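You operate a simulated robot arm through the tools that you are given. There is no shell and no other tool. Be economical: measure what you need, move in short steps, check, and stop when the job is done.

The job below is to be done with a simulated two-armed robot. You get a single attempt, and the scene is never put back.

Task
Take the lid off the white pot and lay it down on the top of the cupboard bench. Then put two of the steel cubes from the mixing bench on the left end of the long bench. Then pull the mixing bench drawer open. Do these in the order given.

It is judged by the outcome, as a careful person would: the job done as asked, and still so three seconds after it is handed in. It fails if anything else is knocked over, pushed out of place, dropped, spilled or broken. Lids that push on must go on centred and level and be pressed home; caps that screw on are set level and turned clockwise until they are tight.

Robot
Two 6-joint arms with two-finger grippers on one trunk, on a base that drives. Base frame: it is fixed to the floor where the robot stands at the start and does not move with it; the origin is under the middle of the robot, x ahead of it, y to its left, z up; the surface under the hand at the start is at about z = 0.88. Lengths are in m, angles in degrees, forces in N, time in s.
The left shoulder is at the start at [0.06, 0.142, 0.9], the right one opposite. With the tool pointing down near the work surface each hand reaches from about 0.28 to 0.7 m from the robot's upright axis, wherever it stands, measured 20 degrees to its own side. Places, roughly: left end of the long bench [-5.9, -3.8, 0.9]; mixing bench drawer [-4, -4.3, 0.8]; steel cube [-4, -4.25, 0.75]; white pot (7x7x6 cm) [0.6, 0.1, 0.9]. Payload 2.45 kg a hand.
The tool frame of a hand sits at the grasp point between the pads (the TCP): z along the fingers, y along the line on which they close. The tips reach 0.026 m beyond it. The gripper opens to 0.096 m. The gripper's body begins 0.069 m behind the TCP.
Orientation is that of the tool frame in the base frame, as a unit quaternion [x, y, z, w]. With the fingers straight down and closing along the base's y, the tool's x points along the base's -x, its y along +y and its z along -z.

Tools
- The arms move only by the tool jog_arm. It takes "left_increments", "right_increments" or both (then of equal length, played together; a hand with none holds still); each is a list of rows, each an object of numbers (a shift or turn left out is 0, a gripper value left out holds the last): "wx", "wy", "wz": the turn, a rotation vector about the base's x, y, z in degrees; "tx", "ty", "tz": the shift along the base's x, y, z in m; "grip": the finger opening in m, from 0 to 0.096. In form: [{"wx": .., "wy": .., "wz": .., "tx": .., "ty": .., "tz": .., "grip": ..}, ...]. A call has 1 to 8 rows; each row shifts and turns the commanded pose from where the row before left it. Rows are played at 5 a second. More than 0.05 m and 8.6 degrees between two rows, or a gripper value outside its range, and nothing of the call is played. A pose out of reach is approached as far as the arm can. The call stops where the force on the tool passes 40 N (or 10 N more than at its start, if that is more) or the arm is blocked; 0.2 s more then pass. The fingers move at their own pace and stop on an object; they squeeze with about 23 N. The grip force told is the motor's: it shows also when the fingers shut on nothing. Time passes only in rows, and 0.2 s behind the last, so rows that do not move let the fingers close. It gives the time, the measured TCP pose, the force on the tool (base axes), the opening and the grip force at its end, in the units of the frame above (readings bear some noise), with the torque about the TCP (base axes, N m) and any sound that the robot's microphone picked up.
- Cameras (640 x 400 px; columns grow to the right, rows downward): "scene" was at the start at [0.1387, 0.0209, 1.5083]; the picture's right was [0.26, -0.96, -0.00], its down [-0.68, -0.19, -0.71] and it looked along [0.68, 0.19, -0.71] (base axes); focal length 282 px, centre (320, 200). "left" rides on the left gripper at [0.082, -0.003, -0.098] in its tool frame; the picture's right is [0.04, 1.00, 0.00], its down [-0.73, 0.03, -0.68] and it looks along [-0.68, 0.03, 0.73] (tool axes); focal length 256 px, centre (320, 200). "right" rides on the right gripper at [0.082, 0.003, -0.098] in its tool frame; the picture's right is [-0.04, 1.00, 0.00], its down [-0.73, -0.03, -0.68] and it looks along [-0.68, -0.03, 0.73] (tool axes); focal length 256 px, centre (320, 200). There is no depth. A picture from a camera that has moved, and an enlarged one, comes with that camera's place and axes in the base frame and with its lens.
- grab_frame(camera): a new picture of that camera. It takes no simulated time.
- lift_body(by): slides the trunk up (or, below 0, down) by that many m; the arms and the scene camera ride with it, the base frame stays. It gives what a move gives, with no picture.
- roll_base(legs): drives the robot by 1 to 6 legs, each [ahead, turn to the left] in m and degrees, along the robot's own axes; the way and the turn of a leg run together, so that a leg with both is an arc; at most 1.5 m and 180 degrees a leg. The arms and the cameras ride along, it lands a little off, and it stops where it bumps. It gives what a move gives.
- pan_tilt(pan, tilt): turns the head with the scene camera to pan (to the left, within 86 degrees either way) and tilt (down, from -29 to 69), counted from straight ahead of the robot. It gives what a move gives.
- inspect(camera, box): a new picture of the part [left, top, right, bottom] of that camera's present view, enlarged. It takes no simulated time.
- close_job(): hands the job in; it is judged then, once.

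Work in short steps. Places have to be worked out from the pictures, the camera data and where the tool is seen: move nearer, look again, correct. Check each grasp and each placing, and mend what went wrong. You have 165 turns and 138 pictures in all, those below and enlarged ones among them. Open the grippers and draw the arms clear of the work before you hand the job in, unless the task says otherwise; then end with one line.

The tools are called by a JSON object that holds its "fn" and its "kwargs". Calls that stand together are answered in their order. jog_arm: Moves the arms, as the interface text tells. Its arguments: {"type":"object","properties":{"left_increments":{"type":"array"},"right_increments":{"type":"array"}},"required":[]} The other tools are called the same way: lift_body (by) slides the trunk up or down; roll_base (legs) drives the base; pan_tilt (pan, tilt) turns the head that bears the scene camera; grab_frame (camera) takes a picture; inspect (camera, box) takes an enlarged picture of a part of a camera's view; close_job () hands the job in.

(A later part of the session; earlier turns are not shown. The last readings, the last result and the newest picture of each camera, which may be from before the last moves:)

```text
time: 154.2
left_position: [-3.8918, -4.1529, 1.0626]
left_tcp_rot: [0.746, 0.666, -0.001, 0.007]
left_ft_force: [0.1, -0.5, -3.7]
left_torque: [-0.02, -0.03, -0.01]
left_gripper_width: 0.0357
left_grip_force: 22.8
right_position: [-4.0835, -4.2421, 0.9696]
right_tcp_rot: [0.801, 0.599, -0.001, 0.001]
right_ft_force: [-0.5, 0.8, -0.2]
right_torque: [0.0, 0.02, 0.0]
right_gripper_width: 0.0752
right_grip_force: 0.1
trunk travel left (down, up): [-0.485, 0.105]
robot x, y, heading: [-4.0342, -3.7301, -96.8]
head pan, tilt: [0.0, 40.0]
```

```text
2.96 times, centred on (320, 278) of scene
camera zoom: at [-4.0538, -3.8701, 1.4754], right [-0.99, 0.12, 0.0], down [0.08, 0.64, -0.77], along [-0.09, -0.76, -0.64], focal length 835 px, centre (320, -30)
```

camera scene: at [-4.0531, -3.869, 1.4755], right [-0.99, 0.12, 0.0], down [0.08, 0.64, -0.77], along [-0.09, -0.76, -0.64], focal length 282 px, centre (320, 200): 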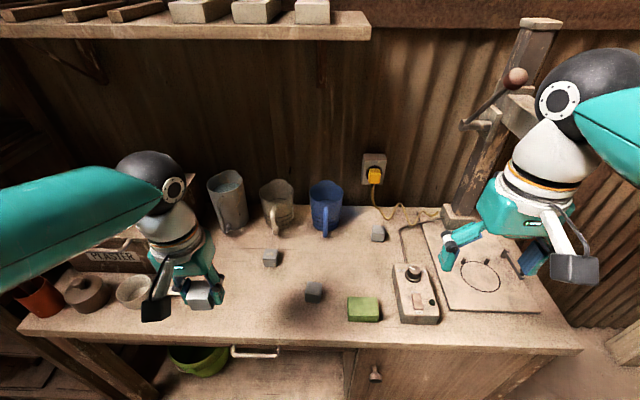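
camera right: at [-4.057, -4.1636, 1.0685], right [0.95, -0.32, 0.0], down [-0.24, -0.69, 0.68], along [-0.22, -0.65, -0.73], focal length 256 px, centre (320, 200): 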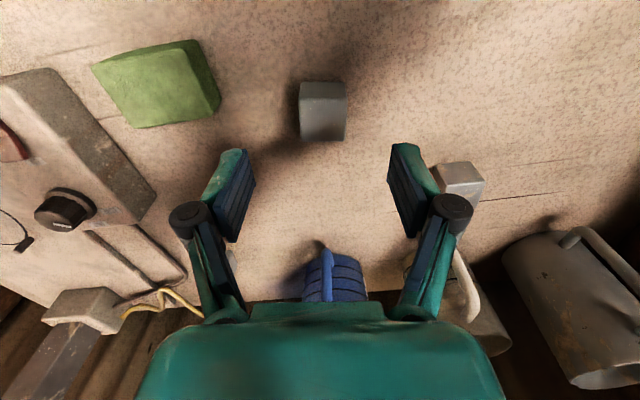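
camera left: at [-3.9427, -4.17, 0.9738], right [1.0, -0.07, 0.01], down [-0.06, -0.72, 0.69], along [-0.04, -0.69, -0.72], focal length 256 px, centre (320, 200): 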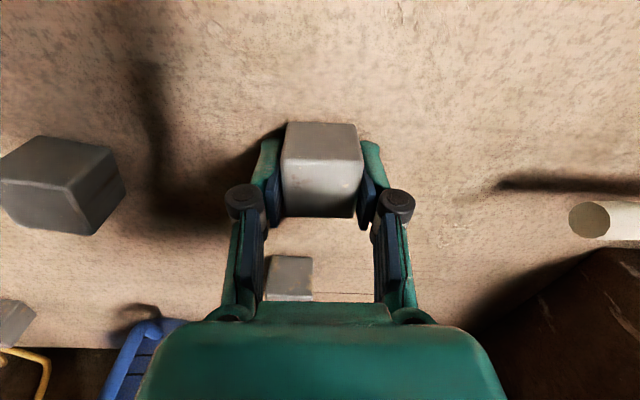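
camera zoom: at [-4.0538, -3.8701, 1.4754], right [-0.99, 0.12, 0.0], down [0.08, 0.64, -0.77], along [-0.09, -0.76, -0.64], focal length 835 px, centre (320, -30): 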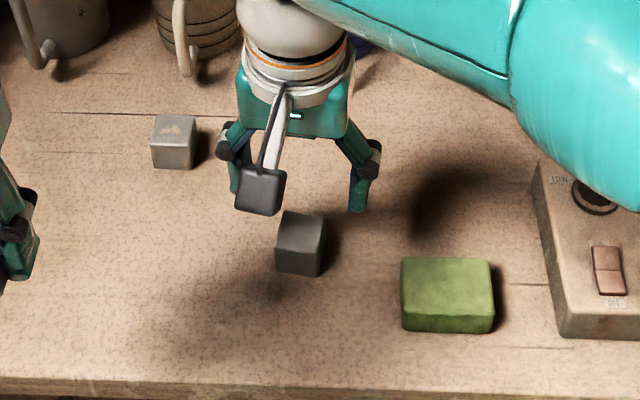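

Cube B is aligned. Descend to z 0.879 and grip.

{"fn": "jog_arm", "kwargs": {"right_increments": [{"ty": -0.004, "tz": -0.035}, {"tz": -0.03}, {"tz": -0.018}, {"tz": -0.006}, {}, {"grip": 0.0}, {}, {}]}}

{"fn": "grab_frame", "kwargs": {"camera": "right"}}

```text
time: 156.0
left_position: [-3.8918, -4.1533, 1.0629]
left_tcp_rot: [0.747, 0.665, 0.0, 0.005]
left_ft_force: [1.1, -0.9, -3.6]
left_torque: [0.0, 0.01, 0.0]
left_gripper_width: 0.0359
left_grip_force: 22.5
right_position: [-4.0856, -4.245, 0.8806]
right_tcp_rot: [0.801, 0.599, -0.001, 0.0]
right_ft_force: [1.4, 0.7, 0.5]
right_torque: [-0.06, -0.05, 0.04]
right_gripper_width: 0.0357
right_grip_force: 23.2
trunk travel left (down, up): [-0.485, 0.105]
robot x, y, heading: [-4.0361, -3.7258, -97.0]
head pan, tilt: [0.0, 40.0]
```

```text
77 pictures are left
camera right: at [-4.0589, -4.1674, 0.9799], right [0.95, -0.32, 0.0], down [-0.23, -0.69, 0.68], along [-0.22, -0.64, -0.73], focal length 256 px, centre (320, 200)
```

right: 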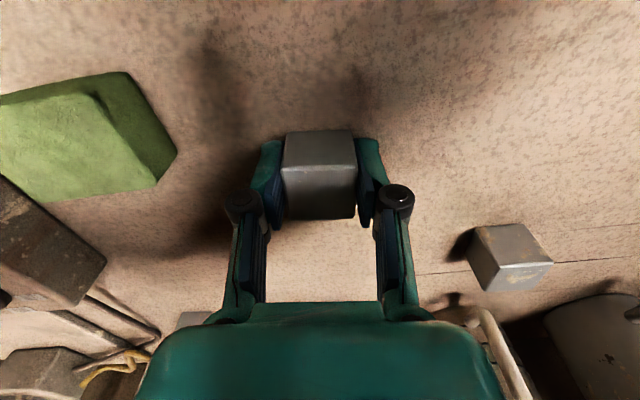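

Gripped. I lift it and tuck both hands for the drive to the long bench.

{"fn": "jog_arm", "kwargs": {"right_increments": [{"tz": 0.02}, {"tz": 0.04}, {"tz": 0.045}, {"tz": 0.045}, {"tx": -0.03, "tz": 0.035}, {"tx": -0.03, "ty": 0.035}, {"tx": -0.03, "ty": 0.035}, {"tx": -0.03, "ty": 0.035}]}}

{"fn": "pan_tilt", "kwargs": {"pan": -60, "tilt": 30}}

{"fn": "grab_frame", "kwargs": {"camera": "scene"}}

```text
time: 157.8
left_position: [-3.8926, -4.1533, 1.0652]
left_tcp_rot: [0.746, 0.665, 0.0, 0.007]
left_ft_force: [-0.3, 0.3, -3.6]
left_torque: [-0.05, -0.02, 0.02]
left_gripper_width: 0.0356
left_grip_force: 22.8
right_position: [-4.2033, -4.1364, 1.0662]
right_tcp_rot: [0.801, 0.599, -0.002, 0.001]
right_ft_force: [-1.4, 0.7, -3.8]
right_torque: [-0.03, 0.0, 0.01]
right_gripper_width: 0.0359
right_grip_force: 22.7
trunk travel left (down, up): [-0.485, 0.105]
robot x, y, heading: [-4.0358, -3.7272, -97.0]
head pan, tilt: [0.0, 40.0]
```

```text
time: 159.1
left_position: [-3.893, -4.1544, 1.0638]
left_tcp_rot: [0.746, 0.666, 0.0, 0.006]
left_ft_force: [0.7, 0.4, -3.3]
left_torque: [0.01, -0.02, 0.01]
left_gripper_width: 0.0356
left_grip_force: 23.1
right_position: [-4.2027, -4.1389, 1.068]
right_tcp_rot: [0.801, 0.599, -0.001, 0.0]
right_ft_force: [0.4, 0.2, -3.3]
right_torque: [0.0, -0.03, -0.01]
right_gripper_width: 0.0358
right_grip_force: 22.9
trunk travel left (down, up): [-0.485, 0.105]
robot x, y, heading: [-4.0336, -3.7229, -97.1]
head pan, tilt: [-60.0, 30.0]
```

```text
76 pictures are left
camera scene: at [-4.1263, -3.822, 1.4906], right [-0.39, 0.92, 0.0], down [0.46, 0.2, -0.87], along [-0.8, -0.34, -0.5], focal length 282 px, centre (320, 200)
```

scene: 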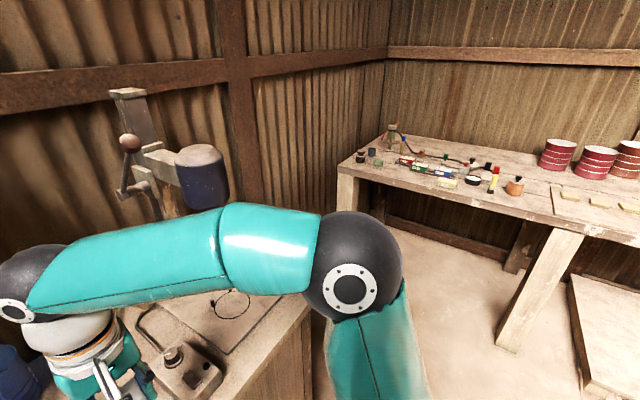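

I turn right to face the long bench and drive part of the way, then look.

{"fn": "roll_base", "kwargs": {"legs": [[0, -45], [0, -40], [0.55, 0]]}}

{"fn": "pan_tilt", "kwargs": {"pan": 0, "tilt": 35}}

{"fn": "grab_frame", "kwargs": {"camera": "scene"}}

```text
time: 163.6
left_position: [-4.4364, -3.9431, 1.0644]
left_tcp_rot: [0.999, 0.034, -0.003, 0.007]
left_ft_force: [-0.1, 1.3, -3.8]
left_torque: [-0.05, -0.02, 0.01]
left_gripper_width: 0.0356
left_grip_force: 22.8
right_position: [-4.4781, -3.6336, 1.0668]
right_tcp_rot: [0.999, -0.054, 0.001, 0.002]
right_ft_force: [-0.4, 0.1, -3.7]
right_torque: [-0.1, -0.06, -0.02]
right_gripper_width: 0.0361
right_grip_force: 23.0
trunk travel left (down, up): [-0.485, 0.105]
robot x, y, heading: [-4.0382, -3.7838, -178.5]
head pan, tilt: [-60.0, 30.0]
stopped in leg 2: the robot was blocked; the commanded pose is now the measured one
```

```text
time: 164.9
left_position: [-4.4352, -3.9451, 1.0663]
left_tcp_rot: [0.999, 0.035, -0.003, 0.004]
left_ft_force: [0.8, -0.6, -3.4]
left_torque: [0.01, 0.02, -0.01]
left_gripper_width: 0.0358
left_grip_force: 23.1
right_position: [-4.4769, -3.6374, 1.0673]
right_tcp_rot: [0.999, -0.053, -0.001, 0.002]
right_ft_force: [0.0, -0.1, -2.7]
right_torque: [0.04, 0.01, 0.0]
right_gripper_width: 0.036
right_grip_force: 22.5
trunk travel left (down, up): [-0.485, 0.105]
robot x, y, heading: [-4.0344, -3.7855, -178.5]
head pan, tilt: [0.0, 35.0]
```

```text
75 pictures are left
camera scene: at [-4.1848, -3.786, 1.4828], right [-0.02, 1.0, 0.0], down [0.57, 0.01, -0.82], along [-0.82, -0.02, -0.57], focal length 282 px, centre (320, 200)
```

scene: 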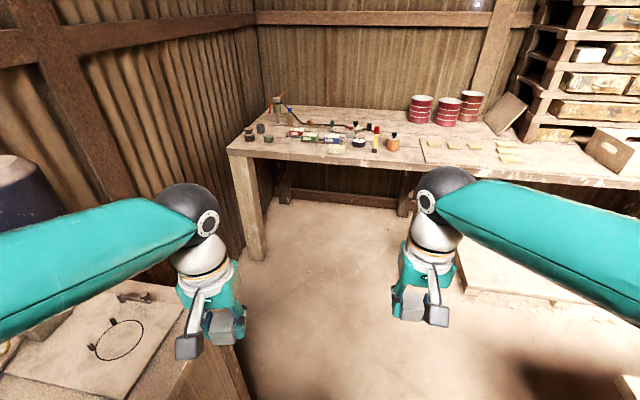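

Facing the long bench. Its left-front strip around (-5.43, -3.9…-4.05) looks free. I drive nearer.

{"fn": "roll_base", "kwargs": {"legs": [[0, -6], [0.75, 0]]}}

{"fn": "pan_tilt", "kwargs": {"pan": 10, "tilt": 45}}

{"fn": "grab_frame", "kwargs": {"camera": "scene"}}

```text
time: 169.7
left_position: [-5.2027, -3.8561, 1.0644]
left_tcp_rot: [1.0, -0.01, -0.004, 0.005]
left_ft_force: [-0.9, -0.6, -3.8]
left_torque: [0.01, 0.0, 0.04]
left_gripper_width: 0.0358
left_grip_force: 22.9
right_position: [-5.2171, -3.5451, 1.0661]
right_tcp_rot: [0.995, -0.096, 0.0, 0.0]
right_ft_force: [-0.2, 0.2, -3.3]
right_torque: [-0.01, -0.02, 0.0]
right_gripper_width: 0.0356
right_grip_force: 23.2
trunk travel left (down, up): [-0.485, 0.105]
robot x, y, heading: [-4.7852, -3.7321, 176.4]
head pan, tilt: [0.0, 35.0]
```

```text
time: 170.4
left_position: [-5.2021, -3.8559, 1.0649]
left_tcp_rot: [1.0, -0.01, -0.004, 0.004]
left_ft_force: [-0.1, -0.1, -4.5]
left_torque: [0.01, 0.01, 0.04]
left_gripper_width: 0.0357
left_grip_force: 22.9
right_position: [-5.2162, -3.5461, 1.0684]
right_tcp_rot: [0.995, -0.096, 0.0, 0.0]
right_ft_force: [0.1, 0.2, -3.0]
right_torque: [0.03, -0.03, 0.04]
right_gripper_width: 0.0357
right_grip_force: 22.8
trunk travel left (down, up): [-0.485, 0.105]
robot x, y, heading: [-4.7908, -3.7293, 176.2]
head pan, tilt: [10.0, 45.0]
```

```text
74 pictures are left
camera scene: at [-4.9315, -3.7351, 1.4681], right [-0.11, 0.99, 0.0], down [0.7, 0.08, -0.71], along [-0.7, -0.08, -0.71], focal length 282 px, centre (320, 200)
```

scene: 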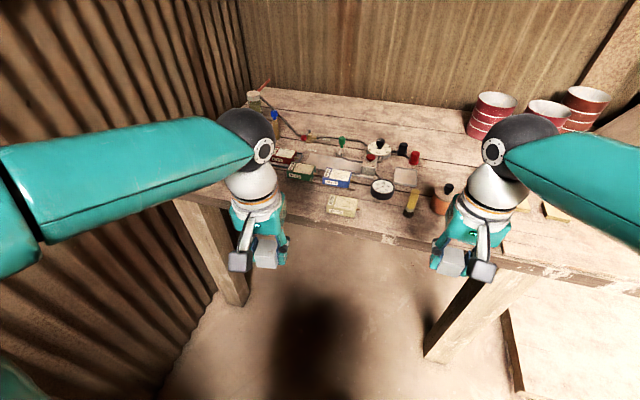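

I check the left hand camera for free space at the front strip.

{"fn": "grab_frame", "kwargs": {"camera": "left"}}

{"fn": "grab_frame", "kwargs": {"camera": "right"}}

```text
73 pictures are left
camera left: at [-5.1199, -3.8548, 1.1637], right [0.02, -1.0, 0.01], down [-0.73, -0.01, 0.69], along [-0.69, -0.02, -0.73], focal length 256 px, centre (320, 200)
```

left: 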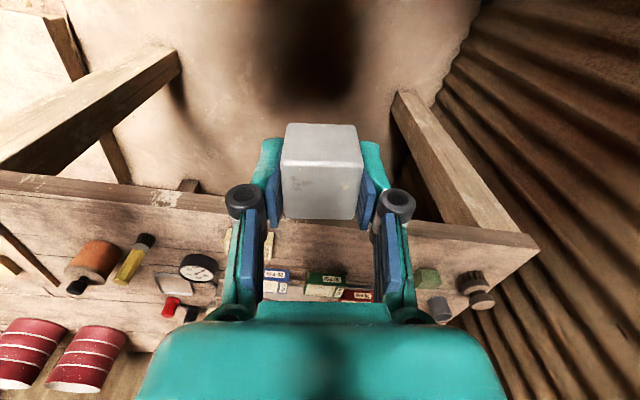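

```text
72 pictures are left
camera right: at [-5.1361, -3.5645, 1.1666], right [-0.23, -0.97, 0.0], down [-0.71, 0.17, 0.68], along [-0.66, 0.16, -0.73], focal length 256 px, centre (320, 200)
```

right: 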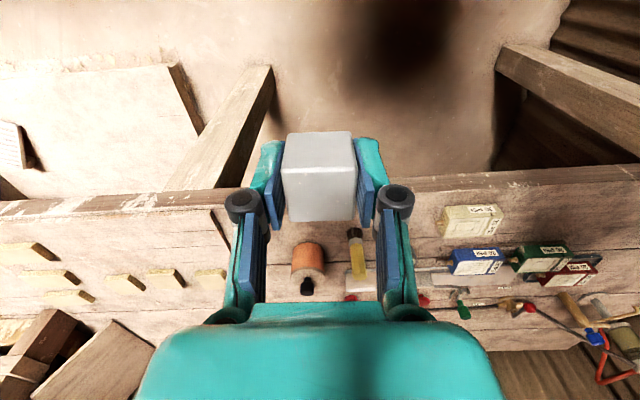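

The front strip between the beige box (y≈-3.77) and the small cups (y≈-4.12) is free, edge at x≈-5.45. I move the base 0.2 m closer.

{"fn": "roll_base", "kwargs": {"legs": [[0.2, 0]]}}

{"fn": "jog_arm", "kwargs": {"left_increments": [{"ty": -0.045}, {"ty": -0.045}, {"ty": -0.045}, {"ty": -0.03}, {}]}}

{"fn": "grab_frame", "kwargs": {"camera": "left"}}

{"fn": "grab_frame", "kwargs": {"camera": "scene"}}

```text
time: 172.0
left_position: [-5.4059, -3.843, 1.0646]
left_tcp_rot: [1.0, -0.009, -0.003, 0.004]
left_ft_force: [-0.2, -0.3, -3.3]
left_torque: [0.01, -0.02, 0.02]
left_gripper_width: 0.0357
left_grip_force: 22.3
right_position: [-5.4203, -3.5314, 1.0671]
right_tcp_rot: [0.995, -0.097, 0.0, 0.0]
right_ft_force: [-1.2, 0.3, -3.4]
right_torque: [0.01, -0.05, -0.02]
right_gripper_width: 0.0359
right_grip_force: 23.5
trunk travel left (down, up): [-0.485, 0.105]
robot x, y, heading: [-4.9907, -3.7157, 176.4]
head pan, tilt: [10.0, 45.0]
```

```text
time: 173.2
left_position: [-5.4029, -4.0111, 1.0663]
left_tcp_rot: [1.0, -0.01, -0.004, 0.004]
left_ft_force: [-0.1, 0.6, -3.4]
left_torque: [0.0, 0.02, -0.02]
left_gripper_width: 0.0359
left_grip_force: 23.1
right_position: [-5.4183, -3.5332, 1.067]
right_tcp_rot: [0.995, -0.097, -0.001, -0.001]
right_ft_force: [0.2, 0.2, -3.4]
right_torque: [0.01, -0.04, -0.01]
right_gripper_width: 0.0357
right_grip_force: 23.2
trunk travel left (down, up): [-0.485, 0.105]
robot x, y, heading: [-4.9912, -3.7202, 176.4]
head pan, tilt: [10.0, 45.0]
```

```text
71 pictures are left
camera left: at [-5.3215, -4.009, 1.1643], right [0.02, -1.0, 0.01], down [-0.73, -0.01, 0.69], along [-0.69, -0.02, -0.73], focal length 256 px, centre (320, 200)
```

left: 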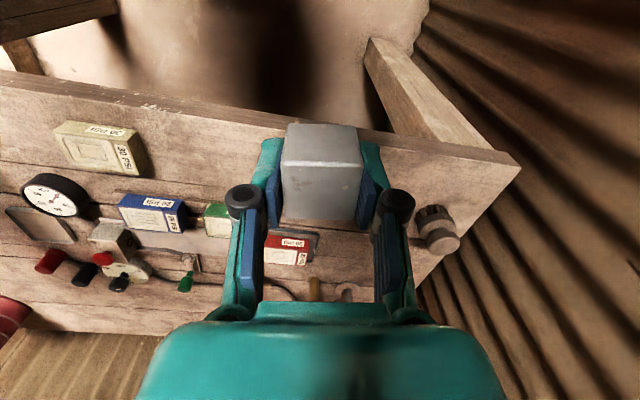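

```text
70 pictures are left
camera scene: at [-5.1344, -3.7221, 1.468], right [-0.11, 0.99, 0.0], down [0.7, 0.08, -0.71], along [-0.7, -0.08, -0.71], focal length 282 px, centre (320, 200)
```

scene: 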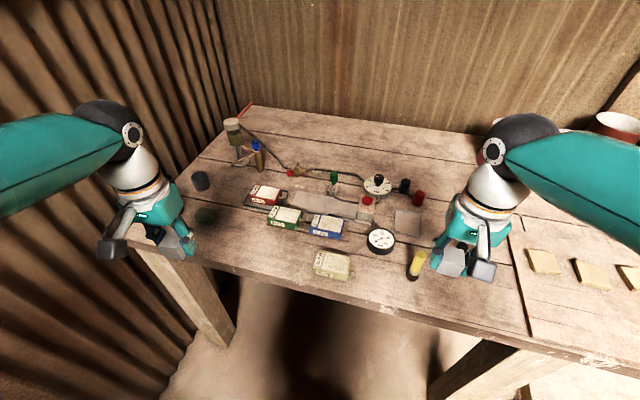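

I set cube one's target at (-5.525, -3.99). Moving over it and down to z 0.94.

{"fn": "jog_arm", "kwargs": {"left_increments": [{"tx": -0.04, "ty": 0.01}, {"tx": -0.04, "ty": 0.01}, {"tx": -0.042}, {"tz": -0.045}, {"tz": -0.045}, {"tz": -0.036}, {}]}}

{"fn": "grab_frame", "kwargs": {"camera": "left"}}

{"fn": "inspect", "kwargs": {"camera": "scene", "box": [160, 160, 360, 310]}}

```text
time: 174.8
left_position: [-5.5253, -3.9875, 0.937]
left_tcp_rot: [1.0, -0.01, -0.005, 0.004]
left_ft_force: [0.2, -0.1, -3.6]
left_torque: [-0.01, 0.0, -0.04]
left_gripper_width: 0.0359
left_grip_force: 22.6
right_position: [-5.419, -3.5319, 1.0671]
right_tcp_rot: [0.995, -0.097, 0.0, 0.0]
right_ft_force: [0.3, -0.2, -3.4]
right_torque: [0.0, -0.03, 0.02]
right_gripper_width: 0.0356
right_grip_force: 22.5
trunk travel left (down, up): [-0.485, 0.105]
robot x, y, heading: [-4.99, -3.714, 176.5]
head pan, tilt: [10.0, 45.0]
```

```text
69 pictures are left
camera left: at [-5.4437, -3.9861, 1.0353], right [0.02, -1.0, 0.01], down [-0.73, -0.01, 0.69], along [-0.69, -0.02, -0.73], focal length 256 px, centre (320, 200)
```

left: 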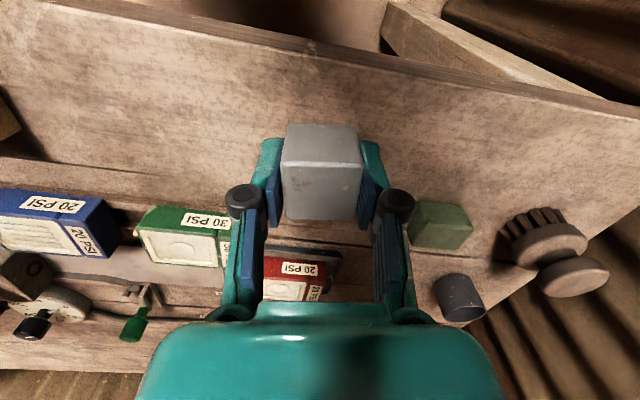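

```text
2.67 times, centred on (260, 235) of scene
camera zoom: at [-5.1346, -3.7221, 1.468], right [-0.11, 0.99, 0.0], down [0.7, 0.08, -0.71], along [-0.7, -0.08, -0.71], focal length 752 px, centre (480, 107)
```

zoom: 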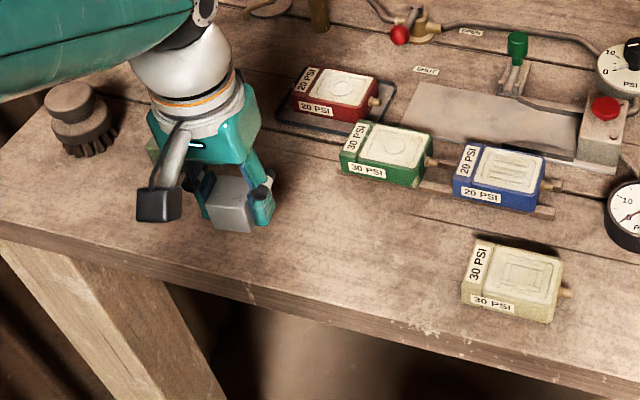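

Clear spot. Lower slowly to contact.

{"fn": "jog_arm", "kwargs": {"left_increments": [{"tx": 0.008, "tz": -0.012}, {"tz": -0.006}, {"tz": -0.004}, {}, {"tz": -0.003}, {}]}}

```text
time: 176.2
left_position: [-5.5195, -3.9873, 0.914]
left_tcp_rot: [1.0, -0.01, -0.004, 0.005]
left_ft_force: [0.8, 0.0, -3.3]
left_torque: [0.01, -0.01, -0.03]
left_gripper_width: 0.0359
left_grip_force: 23.3
right_position: [-5.4187, -3.5325, 1.0678]
right_tcp_rot: [0.995, -0.097, -0.001, 0.0]
right_ft_force: [0.0, -0.4, -3.4]
right_torque: [-0.03, -0.02, 0.01]
right_gripper_width: 0.0358
right_grip_force: 22.6
trunk travel left (down, up): [-0.485, 0.105]
robot x, y, heading: [-4.9887, -3.7187, 176.4]
head pan, tilt: [10.0, 45.0]
```

{"fn": "jog_arm", "kwargs": {"left_increments": [{"tz": -0.004}, {"tz": -0.003}, {}, {"tz": -0.003}, {}, {"tz": -0.003}, {}]}}

{"fn": "grab_frame", "kwargs": {"camera": "left"}}

```text
time: 177.8
left_position: [-5.517, -3.9887, 0.9016]
left_tcp_rot: [1.0, -0.01, -0.004, 0.005]
left_ft_force: [-0.1, -0.2, -3.8]
left_torque: [-0.03, 0.0, 0.01]
left_gripper_width: 0.0357
left_grip_force: 23.1
right_position: [-5.4182, -3.5325, 1.0682]
right_tcp_rot: [0.995, -0.097, 0.0, 0.0]
right_ft_force: [-0.6, 0.1, -3.2]
right_torque: [0.02, -0.03, 0.01]
right_gripper_width: 0.0355
right_grip_force: 23.3
trunk travel left (down, up): [-0.485, 0.105]
robot x, y, heading: [-4.9911, -3.7192, 176.3]
head pan, tilt: [10.0, 45.0]
```

```text
67 pictures are left
camera left: at [-5.4363, -3.9867, 0.9991], right [0.02, -1.0, 0.01], down [-0.73, -0.01, 0.69], along [-0.68, -0.02, -0.73], focal length 256 px, centre (320, 200)
```

left: 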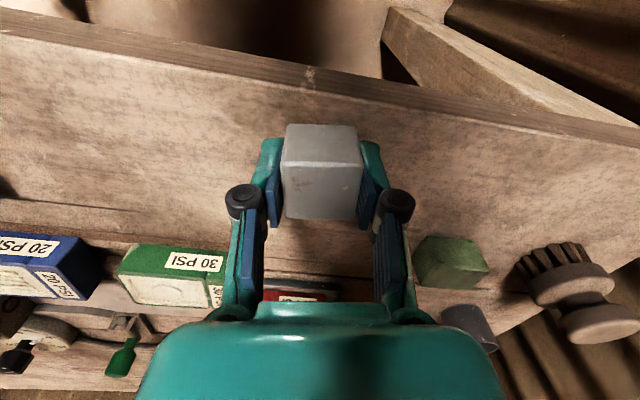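

The bench is lower than assumed (about 0.85), so the cube is close to the front edge; I shift back 3 cm and lower to about 0.88.

{"fn": "jog_arm", "kwargs": {"left_increments": [{"tx": -0.015}, {"tx": -0.018}, {"tz": -0.009}, {"tz": -0.006}, {"tz": -0.004}, {}, {"tz": -0.003}, {}]}}

```text
time: 179.5
left_position: [-5.5519, -3.9895, 0.8878]
left_tcp_rot: [1.0, -0.009, -0.011, 0.006]
left_ft_force: [8.4, -0.4, 15.0]
left_torque: [0.42, -0.43, -0.19]
left_gripper_width: 0.0356
left_grip_force: 22.7
right_position: [-5.417, -3.5322, 1.0691]
right_tcp_rot: [0.995, -0.097, -0.001, 0.0]
right_ft_force: [-0.7, 0.0, -3.2]
right_torque: [0.01, -0.01, 0.04]
right_gripper_width: 0.0358
right_grip_force: 23.0
trunk travel left (down, up): [-0.485, 0.105]
robot x, y, heading: [-4.9884, -3.7176, 176.4]
head pan, tilt: [10.0, 45.0]
stopped in row 8 (left hand): the force on the tool passed its limit at 42 N (the readings are from after the stop); the commanded pose is now the measured one
```

Contact made. I relieve a little, release and rise straight up.

{"fn": "jog_arm", "kwargs": {"left_increments": [{"tz": 0.002}, {}, {"grip": 0.05}, {}, {"tz": 0.03}, {"tz": 0.04}, {"tz": 0.045}, {"tz": 0.045}]}}

{"fn": "grab_frame", "kwargs": {"camera": "left"}}

```text
time: 181.3
left_position: [-5.5584, -3.9898, 1.0458]
left_tcp_rot: [1.0, -0.01, -0.01, 0.005]
left_ft_force: [-0.3, -0.4, 0.8]
left_torque: [0.01, -0.01, -0.04]
left_gripper_width: 0.0501
left_grip_force: 0.1
right_position: [-5.4181, -3.532, 1.0682]
right_tcp_rot: [0.995, -0.096, 0.001, 0.001]
right_ft_force: [-0.7, -0.6, -3.1]
right_torque: [-0.03, -0.01, 0.01]
right_gripper_width: 0.0357
right_grip_force: 23.3
trunk travel left (down, up): [-0.485, 0.105]
robot x, y, heading: [-4.9916, -3.7145, 176.3]
head pan, tilt: [10.0, 45.0]
```

```text
66 pictures are left
camera left: at [-5.4736, -3.9886, 1.1439], right [0.02, -1.0, 0.01], down [-0.72, -0.01, 0.69], along [-0.69, -0.02, -0.72], focal length 256 px, centre (320, 200)
```

left: 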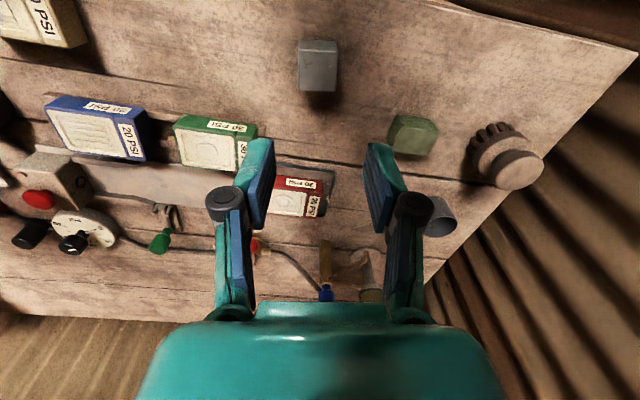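

Cube one stands well. I retract the left hand and bring the right hand over (-5.535, -3.885).

{"fn": "jog_arm", "kwargs": {"left_increments": [{"tx": 0.04, "tz": 0.025}, {"tx": 0.04, "tz": 0.025}, {"tx": 0.04, "tz": 0.02, "ty": -0.02}, {"tx": 0.03, "ty": -0.03}, {"tx": 0.03, "ty": -0.03}, {}, {}, {}], "right_increments": [{}, {}, {"ty": -0.048}, {"ty": -0.048}, {"ty": -0.048}, {"ty": -0.048}, {"ty": -0.048}, {"ty": -0.048}]}}

{"fn": "jog_arm", "kwargs": {"right_increments": [{"ty": -0.04, "tx": -0.025}, {"ty": -0.025, "tx": -0.04}, {"tx": -0.045}, {"tz": -0.045, "tx": -0.007}, {"tz": -0.045}, {}]}}

{"fn": "grab_frame", "kwargs": {"camera": "right"}}

{"fn": "inspect", "kwargs": {"camera": "scene", "box": [160, 160, 360, 310]}}

```text
time: 183.3
left_position: [-5.3745, -4.0728, 1.1148]
left_tcp_rot: [1.0, -0.009, -0.01, 0.005]
left_ft_force: [-0.2, -0.1, -0.6]
left_torque: [-0.02, 0.01, 0.02]
left_gripper_width: 0.0499
left_grip_force: 0.1
right_position: [-5.43, -3.7977, 1.094]
right_tcp_rot: [0.992, -0.123, -0.013, 0.024]
right_ft_force: [-0.5, 0.5, -4.0]
right_torque: [0.01, -0.03, 0.01]
right_gripper_width: 0.0358
right_grip_force: 22.9
trunk travel left (down, up): [-0.485, 0.105]
robot x, y, heading: [-4.99, -3.7159, 176.7]
head pan, tilt: [10.0, 45.0]
stopped in row 8 (right hand): the arm was blocked; the commanded pose is now the measured one
```

```text
time: 183.9
left_position: [-5.3739, -4.0707, 1.1152]
left_tcp_rot: [1.0, -0.009, -0.01, 0.004]
left_ft_force: [0.5, 0.8, 0.3]
left_torque: [-0.01, -0.04, 0.01]
left_gripper_width: 0.0499
left_grip_force: 0.1
right_position: [-5.4604, -3.7738, 1.2351]
right_tcp_rot: [0.975, -0.162, -0.09, 0.123]
right_ft_force: [-0.3, -0.4, -4.1]
right_torque: [0.02, -0.01, -0.01]
right_gripper_width: 0.0355
right_grip_force: 22.5
right hand out of reach, approached as far as the arm can: row 2
trunk travel left (down, up): [-0.485, 0.105]
robot x, y, heading: [-4.9942, -3.7159, 176.3]
head pan, tilt: [10.0, 45.0]
stopped in row 2 (right hand): the arm was blocked; the commanded pose is now the measured one
```

```text
65 pictures are left
camera right: at [-5.3633, -3.7833, 1.319], right [-0.33, -0.9, 0.27], down [-0.53, 0.42, 0.74], along [-0.78, 0.1, -0.62], focal length 256 px, centre (320, 200)
```

right: 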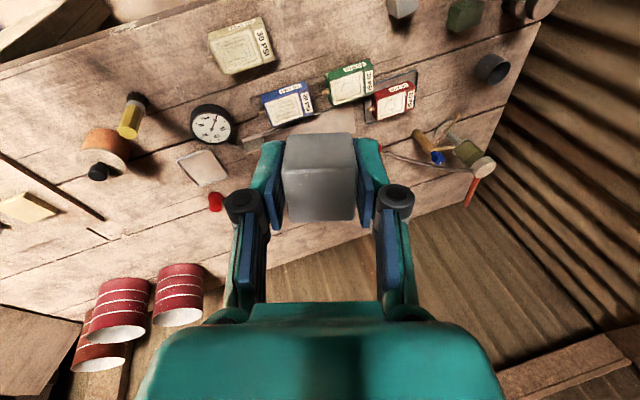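

```text
2.67 times, centred on (260, 235) of scene
camera zoom: at [-5.133, -3.721, 1.4677], right [-0.11, 0.99, 0.0], down [0.7, 0.08, -0.71], along [-0.7, -0.08, -0.71], focal length 752 px, centre (480, 107)
```

zoom: 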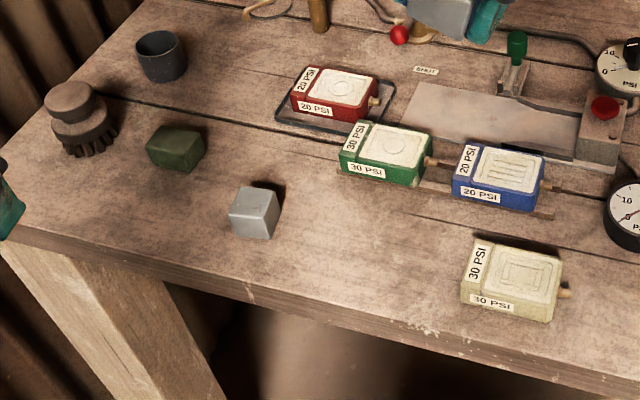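

The right arm can't cross to the left; I'll straighten and draw it back to its side, then turn the base left so the target lies in front of it.

{"fn": "jog_arm", "kwargs": {"right_increments": [{"tx": 0.01, "ty": 0.035, "wx": 4.1, "wy": -4.2}, {"tx": 0.01, "ty": 0.035, "tz": -0.02, "wx": 4.1, "wy": -4.2}, {"tx": 0.01, "ty": 0.035, "tz": -0.03, "wx": 4.1, "wy": -4.1}, {"tx": 0.01, "ty": 0.03, "tz": -0.03}, {"tx": 0.01, "ty": 0.03, "tz": -0.03}, {"tx": 0.01, "ty": 0.02, "tz": -0.04}, {}]}}

{"fn": "grab_frame", "kwargs": {"camera": "scene"}}

```text
time: 185.5
left_position: [-5.3743, -4.0726, 1.1154]
left_tcp_rot: [1.0, -0.009, -0.01, 0.005]
left_ft_force: [0.1, -1.1, 0.2]
left_torque: [-0.04, 0.0, 0.01]
left_gripper_width: 0.0499
left_grip_force: 0.1
right_position: [-5.4005, -3.5925, 1.0803]
right_tcp_rot: [0.987, -0.161, 0.003, -0.002]
right_ft_force: [-0.1, -0.2, -3.7]
right_torque: [-0.01, -0.01, -0.01]
right_gripper_width: 0.0353
right_grip_force: 22.9
trunk travel left (down, up): [-0.485, 0.105]
robot x, y, heading: [-4.995, -3.7186, 176.2]
head pan, tilt: [10.0, 45.0]
```

```text
63 pictures are left
camera scene: at [-5.1342, -3.7224, 1.468], right [-0.11, 0.99, 0.0], down [0.7, 0.08, -0.71], along [-0.7, -0.08, -0.71], focal length 282 px, centre (320, 200)
```

scene: 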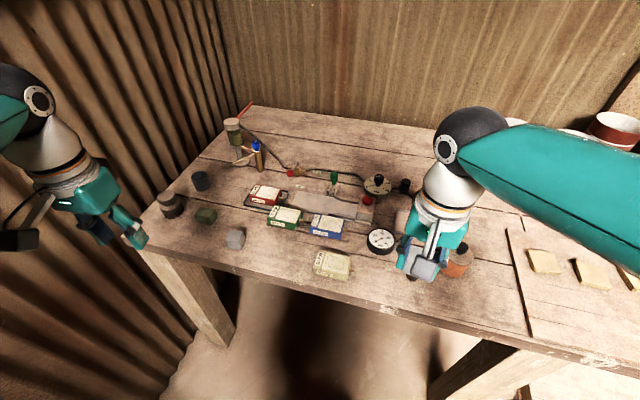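

I pull the left hand in a bit, then turn the base 20° left.

{"fn": "jog_arm", "kwargs": {"left_increments": [{"tx": 0.03, "ty": 0.03}, {"tx": 0.03, "ty": 0.03}, {"ty": 0.03}]}}

{"fn": "roll_base", "kwargs": {"legs": [[0, 20]]}}

{"fn": "grab_frame", "kwargs": {"camera": "scene"}}

```text
time: 186.3
left_position: [-5.3119, -3.9831, 1.1142]
left_tcp_rot: [1.0, -0.01, -0.009, 0.005]
left_ft_force: [-0.1, -0.4, -0.4]
left_torque: [0.01, -0.04, 0.02]
left_gripper_width: 0.05
left_grip_force: 0.0
right_position: [-5.402, -3.5927, 1.0806]
right_tcp_rot: [0.987, -0.16, 0.002, -0.002]
right_ft_force: [-0.6, -0.5, -4.1]
right_torque: [-0.02, 0.0, 0.01]
right_gripper_width: 0.0359
right_grip_force: 23.3
trunk travel left (down, up): [-0.485, 0.105]
robot x, y, heading: [-4.9916, -3.7215, 176.3]
head pan, tilt: [10.0, 45.0]
```

```text
time: 187.9
left_position: [-5.1978, -4.0772, 1.1138]
left_tcp_rot: [0.986, 0.167, -0.008, 0.007]
left_ft_force: [0.0, 0.2, 0.2]
left_torque: [0.01, 0.01, 0.03]
left_gripper_width: 0.05
left_grip_force: 0.0
right_position: [-5.4174, -3.743, 1.0815]
right_tcp_rot: [1.0, 0.015, 0.002, -0.002]
right_ft_force: [0.2, 0.1, -3.7]
right_torque: [0.0, 0.04, -0.02]
right_gripper_width: 0.0358
right_grip_force: 22.8
trunk travel left (down, up): [-0.485, 0.105]
robot x, y, heading: [-4.9884, -3.7094, -163.6]
head pan, tilt: [10.0, 45.0]
```

```text
62 pictures are left
camera scene: at [-5.1251, -3.7591, 1.468], right [-0.45, 0.9, 0.0], down [0.63, 0.32, -0.71], along [-0.63, -0.32, -0.71], focal length 282 px, centre (320, 200)
```

scene: 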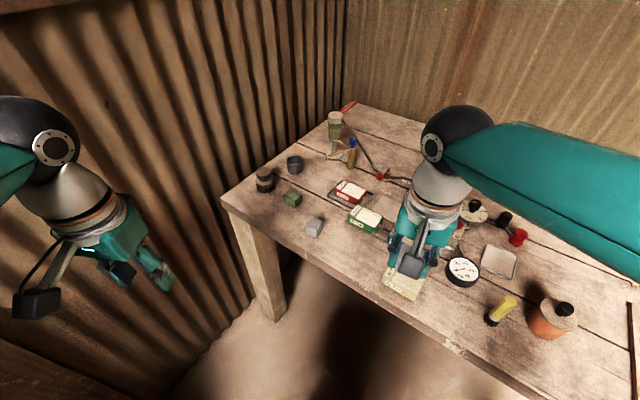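

Right hand now goes over (-5.535, -3.885) and down to z 0.95.

{"fn": "jog_arm", "kwargs": {"right_increments": [{"tx": -0.03, "ty": -0.03}, {"tx": -0.03, "ty": -0.035}, {"tx": -0.03, "ty": -0.035}, {"tx": -0.028, "ty": -0.035}, {"ty": -0.007, "tz": -0.045}, {"tz": -0.045}, {"tz": -0.04}, {}]}}

{"fn": "grab_frame", "kwargs": {"camera": "right"}}

{"fn": "inspect", "kwargs": {"camera": "scene", "box": [230, 150, 430, 300]}}

```text
time: 189.7
left_position: [-5.1978, -4.0773, 1.1149]
left_tcp_rot: [0.986, 0.167, -0.009, 0.007]
left_ft_force: [-0.1, 0.4, -0.5]
left_torque: [0.01, 0.01, 0.01]
left_gripper_width: 0.05
left_grip_force: 0.0
right_position: [-5.531, -3.88, 0.9498]
right_tcp_rot: [1.0, 0.016, 0.002, -0.002]
right_ft_force: [-0.1, -0.4, -2.9]
right_torque: [0.01, -0.03, -0.02]
right_gripper_width: 0.0358
right_grip_force: 23.4
trunk travel left (down, up): [-0.485, 0.105]
robot x, y, heading: [-4.9955, -3.7046, -163.4]
head pan, tilt: [10.0, 45.0]
```

```text
61 pictures are left
camera right: at [-5.4501, -3.8807, 1.0493], right [-0.01, -1.0, -0.01], down [-0.74, 0.0, 0.68], along [-0.68, 0.01, -0.74], focal length 256 px, centre (320, 200)
```

right: 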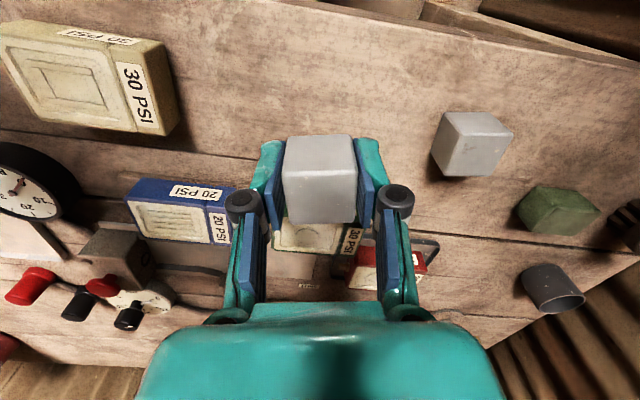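

```text
2.67 times, centred on (330, 225) of scene
camera zoom: at [-5.1247, -3.7589, 1.468], right [-0.45, 0.9, 0.0], down [0.63, 0.32, -0.71], along [-0.63, -0.32, -0.71], focal length 752 px, centre (293, 133)
```

zoom: 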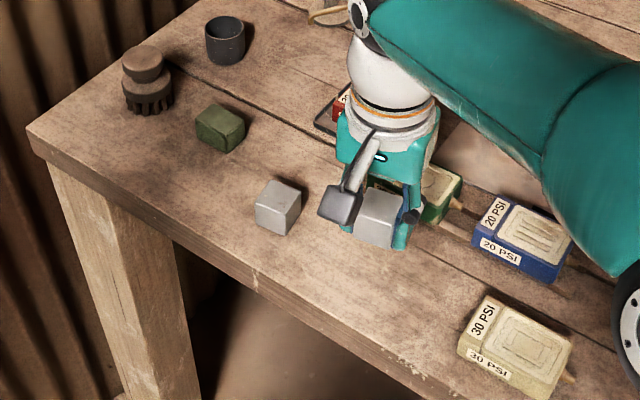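

Clear. Lower to contact (expected near z 0.892).

{"fn": "jog_arm", "kwargs": {"right_increments": [{"tz": -0.03}, {"tz": -0.015}, {"tz": -0.006}, {}, {"tz": -0.003}, {}]}}

```text
time: 191.1
left_position: [-5.1973, -4.0781, 1.1142]
left_tcp_rot: [0.986, 0.168, -0.008, 0.007]
left_ft_force: [0.7, 0.6, -0.4]
left_torque: [0.01, -0.01, -0.05]
left_gripper_width: 0.05
left_grip_force: 0.1
right_position: [-5.5332, -3.8841, 0.8978]
right_tcp_rot: [1.0, 0.016, 0.001, -0.003]
right_ft_force: [-0.2, 0.5, -2.9]
right_torque: [-0.01, -0.01, 0.01]
right_gripper_width: 0.0357
right_grip_force: 22.6
trunk travel left (down, up): [-0.485, 0.105]
robot x, y, heading: [-4.9886, -3.7076, -163.8]
head pan, tilt: [10.0, 45.0]
```

{"fn": "jog_arm", "kwargs": {"right_increments": [{"tz": -0.003}, {}, {"tz": -0.002}, {}, {"tz": -0.002}, {}]}}

```text
time: 192.5
left_position: [-5.1981, -4.0784, 1.1149]
left_tcp_rot: [0.986, 0.168, -0.009, 0.007]
left_ft_force: [0.3, 0.5, 0.1]
left_torque: [-0.02, -0.03, 0.01]
left_gripper_width: 0.0501
left_grip_force: 0.1
right_position: [-5.5333, -3.8848, 0.8904]
right_tcp_rot: [1.0, 0.015, 0.003, -0.003]
right_ft_force: [-0.6, -0.2, -3.1]
right_torque: [-0.02, 0.02, -0.02]
right_gripper_width: 0.0357
right_grip_force: 23.1
trunk travel left (down, up): [-0.485, 0.105]
robot x, y, heading: [-4.995, -3.7028, -163.4]
head pan, tilt: [10.0, 45.0]
```

{"fn": "jog_arm", "kwargs": {"right_increments": [{"tz": -0.002}, {}, {"tz": -0.002}, {}, {"tz": -0.002}, {}]}}

```text
time: 193.9
left_position: [-5.1952, -4.0771, 1.1141]
left_tcp_rot: [0.986, 0.168, -0.009, 0.008]
left_ft_force: [-0.1, -0.4, 0.9]
left_torque: [-0.02, -0.02, 0.01]
left_gripper_width: 0.0499
left_grip_force: 0.1
right_position: [-5.5333, -3.885, 0.8856]
right_tcp_rot: [1.0, 0.016, 0.001, -0.001]
right_ft_force: [-1.4, -0.2, 13.5]
right_torque: [-0.03, 0.01, 0.0]
right_gripper_width: 0.0356
right_grip_force: 23.2
trunk travel left (down, up): [-0.485, 0.105]
robot x, y, heading: [-4.9915, -3.7013, -163.8]
head pan, tilt: [10.0, 45.0]
```

Contact at 13 N. Release and rise.

{"fn": "jog_arm", "kwargs": {"right_increments": [{"tz": 0.001}, {"grip": 0.05}, {}, {"tz": 0.03}, {"tz": 0.04}, {"tz": 0.045}, {"tz": 0.045}, {"tz": 0.03, "tx": 0.03}]}}

{"fn": "jog_arm", "kwargs": {"right_increments": [{"tx": 0.045}, {"tx": 0.045}, {"tx": 0.03, "ty": 0.03}, {"ty": 0.045}, {"ty": 0.045}]}}

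{"fn": "inspect", "kwargs": {"camera": "scene", "box": [220, 130, 460, 310]}}

```text
time: 195.7
left_position: [-5.1949, -4.0762, 1.1148]
left_tcp_rot: [0.986, 0.168, -0.01, 0.008]
left_ft_force: [0.2, -0.3, 0.2]
left_torque: [0.0, 0.01, 0.0]
left_gripper_width: 0.0499
left_grip_force: 0.0
right_position: [-5.5025, -3.8843, 1.0779]
right_tcp_rot: [1.0, 0.016, 0.001, -0.003]
right_ft_force: [0.3, -0.6, 0.2]
right_torque: [0.03, 0.01, -0.01]
right_gripper_width: 0.0504
right_grip_force: 0.1
trunk travel left (down, up): [-0.485, 0.105]
robot x, y, heading: [-4.9928, -3.7044, -163.5]
head pan, tilt: [10.0, 45.0]
```

```text
time: 196.9
left_position: [-5.1958, -4.0757, 1.1155]
left_tcp_rot: [0.986, 0.167, -0.01, 0.006]
left_ft_force: [0.4, 0.1, -0.2]
left_torque: [-0.01, 0.01, -0.04]
left_gripper_width: 0.05
left_grip_force: 0.1
right_position: [-5.3806, -3.7615, 1.0761]
right_tcp_rot: [1.0, 0.016, 0.001, -0.003]
right_ft_force: [0.2, 0.7, 0.0]
right_torque: [0.01, 0.05, 0.01]
right_gripper_width: 0.0502
right_grip_force: 0.1
trunk travel left (down, up): [-0.485, 0.105]
robot x, y, heading: [-4.9949, -3.7045, -163.3]
head pan, tilt: [10.0, 45.0]
```

```text
2.22 times, centred on (340, 220) of scene
camera zoom: at [-5.123, -3.7573, 1.4683], right [-0.45, 0.9, 0.0], down [0.63, 0.31, -0.71], along [-0.63, -0.32, -0.71], focal length 626 px, centre (276, 156)
```

zoom: 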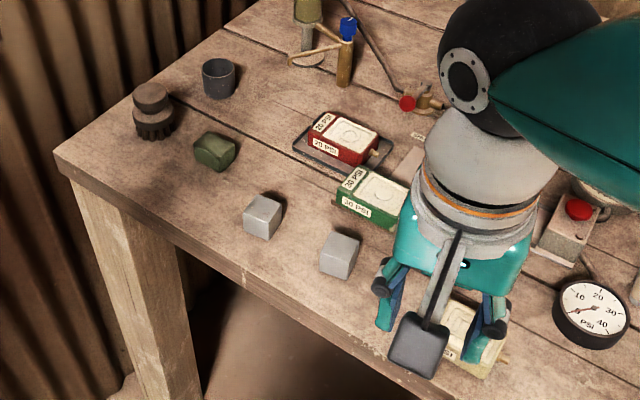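

Both cubes stand on the left end of the long bench. Now I go back to the mixing bench: square up, reverse, and turn left to face it again.

{"fn": "roll_base", "kwargs": {"legs": [[0, -16], [-0.85, 0]]}}

```text
time: 202.5
left_position: [-4.4274, -3.9972, 1.1147]
left_tcp_rot: [0.999, 0.035, -0.011, 0.006]
left_ft_force: [-0.4, 0.4, -0.4]
left_torque: [0.03, 0.0, 0.01]
left_gripper_width: 0.0499
left_grip_force: 0.1
right_position: [-4.5218, -3.646, 1.0771]
right_tcp_rot: [0.993, -0.118, 0.003, -0.003]
right_ft_force: [-0.2, 0.0, 0.7]
right_torque: [-0.01, 0.02, 0.02]
right_gripper_width: 0.0505
right_grip_force: 0.1
trunk travel left (down, up): [-0.485, 0.105]
robot x, y, heading: [-4.1317, -3.6965, -179.0]
head pan, tilt: [10.0, 45.0]
```

{"fn": "roll_base", "kwargs": {"legs": [[0, 42], [0, 38]]}}

{"fn": "pan_tilt", "kwargs": {"pan": 20, "tilt": 55}}

{"fn": "grab_frame", "kwargs": {"camera": "scene"}}

```text
time: 206.7
left_position: [-3.9355, -4.0741, 1.1161]
left_tcp_rot: [0.789, 0.615, -0.005, 0.01]
left_ft_force: [0.9, -1.3, 0.3]
left_torque: [0.05, 0.01, 0.02]
left_gripper_width: 0.0502
left_grip_force: 0.0
right_position: [-4.3007, -4.054, 1.0785]
right_tcp_rot: [0.873, 0.488, 0.0, -0.002]
right_ft_force: [1.4, -0.8, 0.0]
right_torque: [0.06, 0.07, 0.02]
right_gripper_width: 0.05
right_grip_force: 0.0
trunk travel left (down, up): [-0.485, 0.105]
robot x, y, heading: [-4.1642, -3.6859, -106.6]
head pan, tilt: [10.0, 45.0]
stopped in leg 2: the robot was blocked; the commanded pose is now the measured one
```

```text
time: 207.4
left_position: [-3.9378, -4.0733, 1.1158]
left_tcp_rot: [0.79, 0.613, -0.005, 0.011]
left_ft_force: [-0.7, -0.7, 0.6]
left_torque: [-0.02, 0.03, -0.01]
left_gripper_width: 0.0499
left_grip_force: 0.1
right_position: [-4.3015, -4.0533, 1.0795]
right_tcp_rot: [0.873, 0.487, 0.0, -0.003]
right_ft_force: [1.0, -0.5, -0.4]
right_torque: [0.0, 0.03, 0.02]
right_gripper_width: 0.0501
right_grip_force: 0.0
trunk travel left (down, up): [-0.485, 0.105]
robot x, y, heading: [-4.1692, -3.6834, -106.2]
head pan, tilt: [20.0, 55.0]
```

```text
58 pictures are left
camera scene: at [-4.1804, -3.8146, 1.4547], right [-1.0, -0.06, 0.0], down [-0.05, 0.82, -0.57], along [0.04, -0.57, -0.82], focal length 282 px, centre (320, 200)
```

scene: 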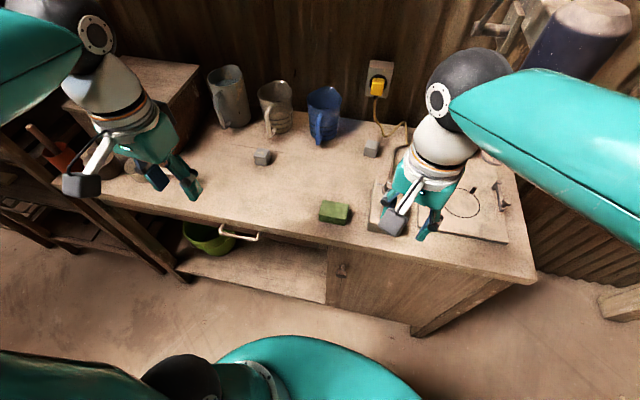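

The handle is at pixel (238,235). I zoom in on it.

{"fn": "inspect", "kwargs": {"camera": "scene", "box": [170, 190, 350, 325]}}

{"fn": "grab_frame", "kwargs": {"camera": "left"}}

```text
2.96 times, centred on (260, 258) of scene
camera zoom: at [-4.1804, -3.8146, 1.4547], right [-1.0, -0.06, 0.0], down [-0.05, 0.82, -0.57], along [0.04, -0.57, -0.82], focal length 835 px, centre (498, 30)
```

zoom: 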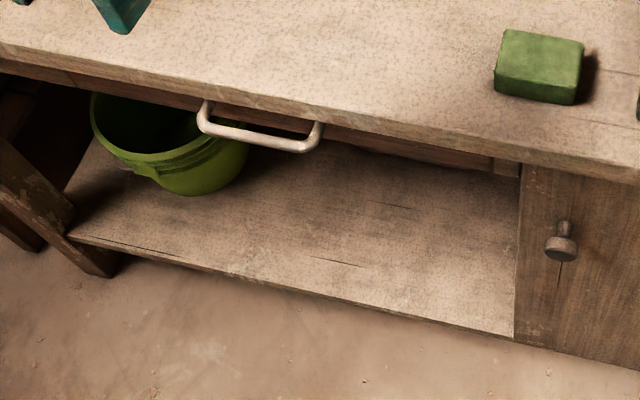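

```text
56 pictures are left
camera left: at [-3.9212, -3.9922, 1.2138], right [0.98, -0.21, 0.01], down [-0.15, -0.7, 0.69], along [-0.14, -0.68, -0.72], focal length 256 px, centre (320, 200)
```

left: 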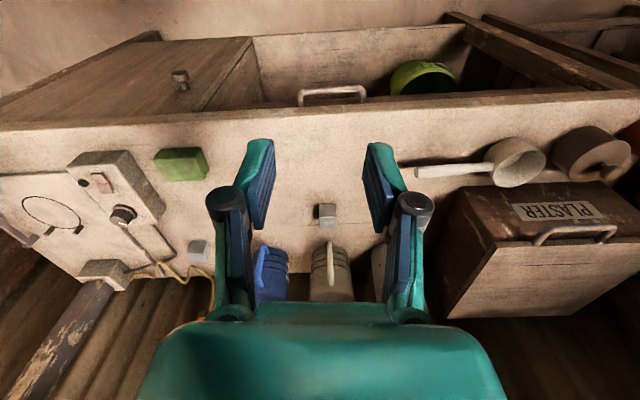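

The bar sits right under the bench's front edge, so I need a roughly horizontal pinch, and more distance. I'll reposition obliquely: turn left, reverse a little, so the handle is ~0.67 m ahead.

{"fn": "roll_base", "kwargs": {"legs": [[0, 40], [0, 35]]}}

{"fn": "roll_base", "kwargs": {"legs": [[-0.17, 0], [0, -22]]}}

{"fn": "pan_tilt", "kwargs": {"pan": 0, "tilt": 45}}

{"fn": "grab_frame", "kwargs": {"camera": "scene"}}

```text
time: 211.6
left_position: [-3.723, -3.5894, 1.1173]
left_tcp_rot: [0.278, 0.96, 0.0, 0.011]
left_ft_force: [1.1, 0.2, -0.2]
left_torque: [-0.03, 0.0, 0.0]
left_gripper_width: 0.0499
left_grip_force: 0.0
right_position: [-3.8568, -3.9276, 1.079]
right_tcp_rot: [0.421, 0.907, -0.002, -0.003]
right_ft_force: [1.5, 0.7, -0.5]
right_torque: [-0.04, 0.04, 0.02]
right_gripper_width: 0.0501
right_grip_force: 0.0
trunk travel left (down, up): [-0.485, 0.105]
robot x, y, heading: [-4.1896, -3.7185, -34.1]
head pan, tilt: [20.0, 55.0]
stopped in leg 2: the robot was blocked; the commanded pose is now the measured one
```

```text
time: 214.4
left_position: [-3.8551, -3.6771, 1.118]
left_tcp_rot: [0.458, 0.889, -0.001, 0.011]
left_ft_force: [0.0, 0.8, -0.5]
left_torque: [0.0, -0.01, 0.0]
left_gripper_width: 0.0502
left_grip_force: 0.0
right_position: [-4.1057, -3.9428, 1.08]
right_tcp_rot: [0.588, 0.809, -0.001, -0.002]
right_ft_force: [-0.3, 0.1, 0.0]
right_torque: [0.06, -0.03, -0.01]
right_gripper_width: 0.0498
right_grip_force: 0.0
trunk travel left (down, up): [-0.485, 0.105]
robot x, y, heading: [-4.3209, -3.6163, -55.8]
head pan, tilt: [20.0, 55.0]
```

```text
time: 215.2
left_position: [-3.8549, -3.6758, 1.1168]
left_tcp_rot: [0.458, 0.889, -0.002, 0.011]
left_ft_force: [0.1, 0.6, 0.0]
left_torque: [-0.04, 0.0, -0.02]
left_gripper_width: 0.0501
left_grip_force: 0.1
right_position: [-4.1058, -3.9418, 1.0803]
right_tcp_rot: [0.588, 0.809, 0.0, -0.001]
right_ft_force: [0.5, 0.7, -0.4]
right_torque: [0.0, -0.01, 0.01]
right_gripper_width: 0.05
right_grip_force: 0.2
trunk travel left (down, up): [-0.485, 0.105]
robot x, y, heading: [-4.3227, -3.6142, -55.9]
head pan, tilt: [0.0, 45.0]
```

```text
55 pictures are left
camera scene: at [-4.2416, -3.7309, 1.4681], right [-0.83, -0.56, 0.0], down [-0.4, 0.59, -0.71], along [0.4, -0.58, -0.71], focal length 282 px, centre (320, 200)
```

scene: 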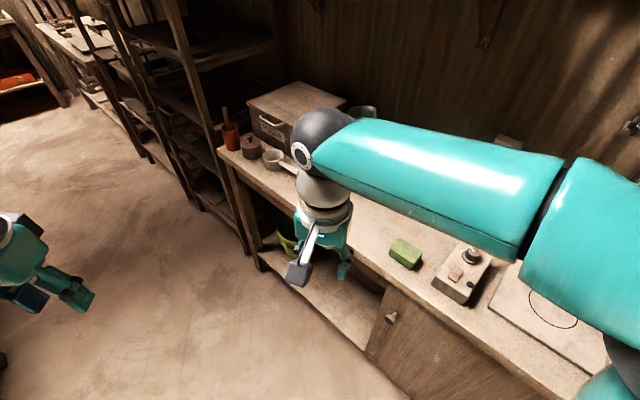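

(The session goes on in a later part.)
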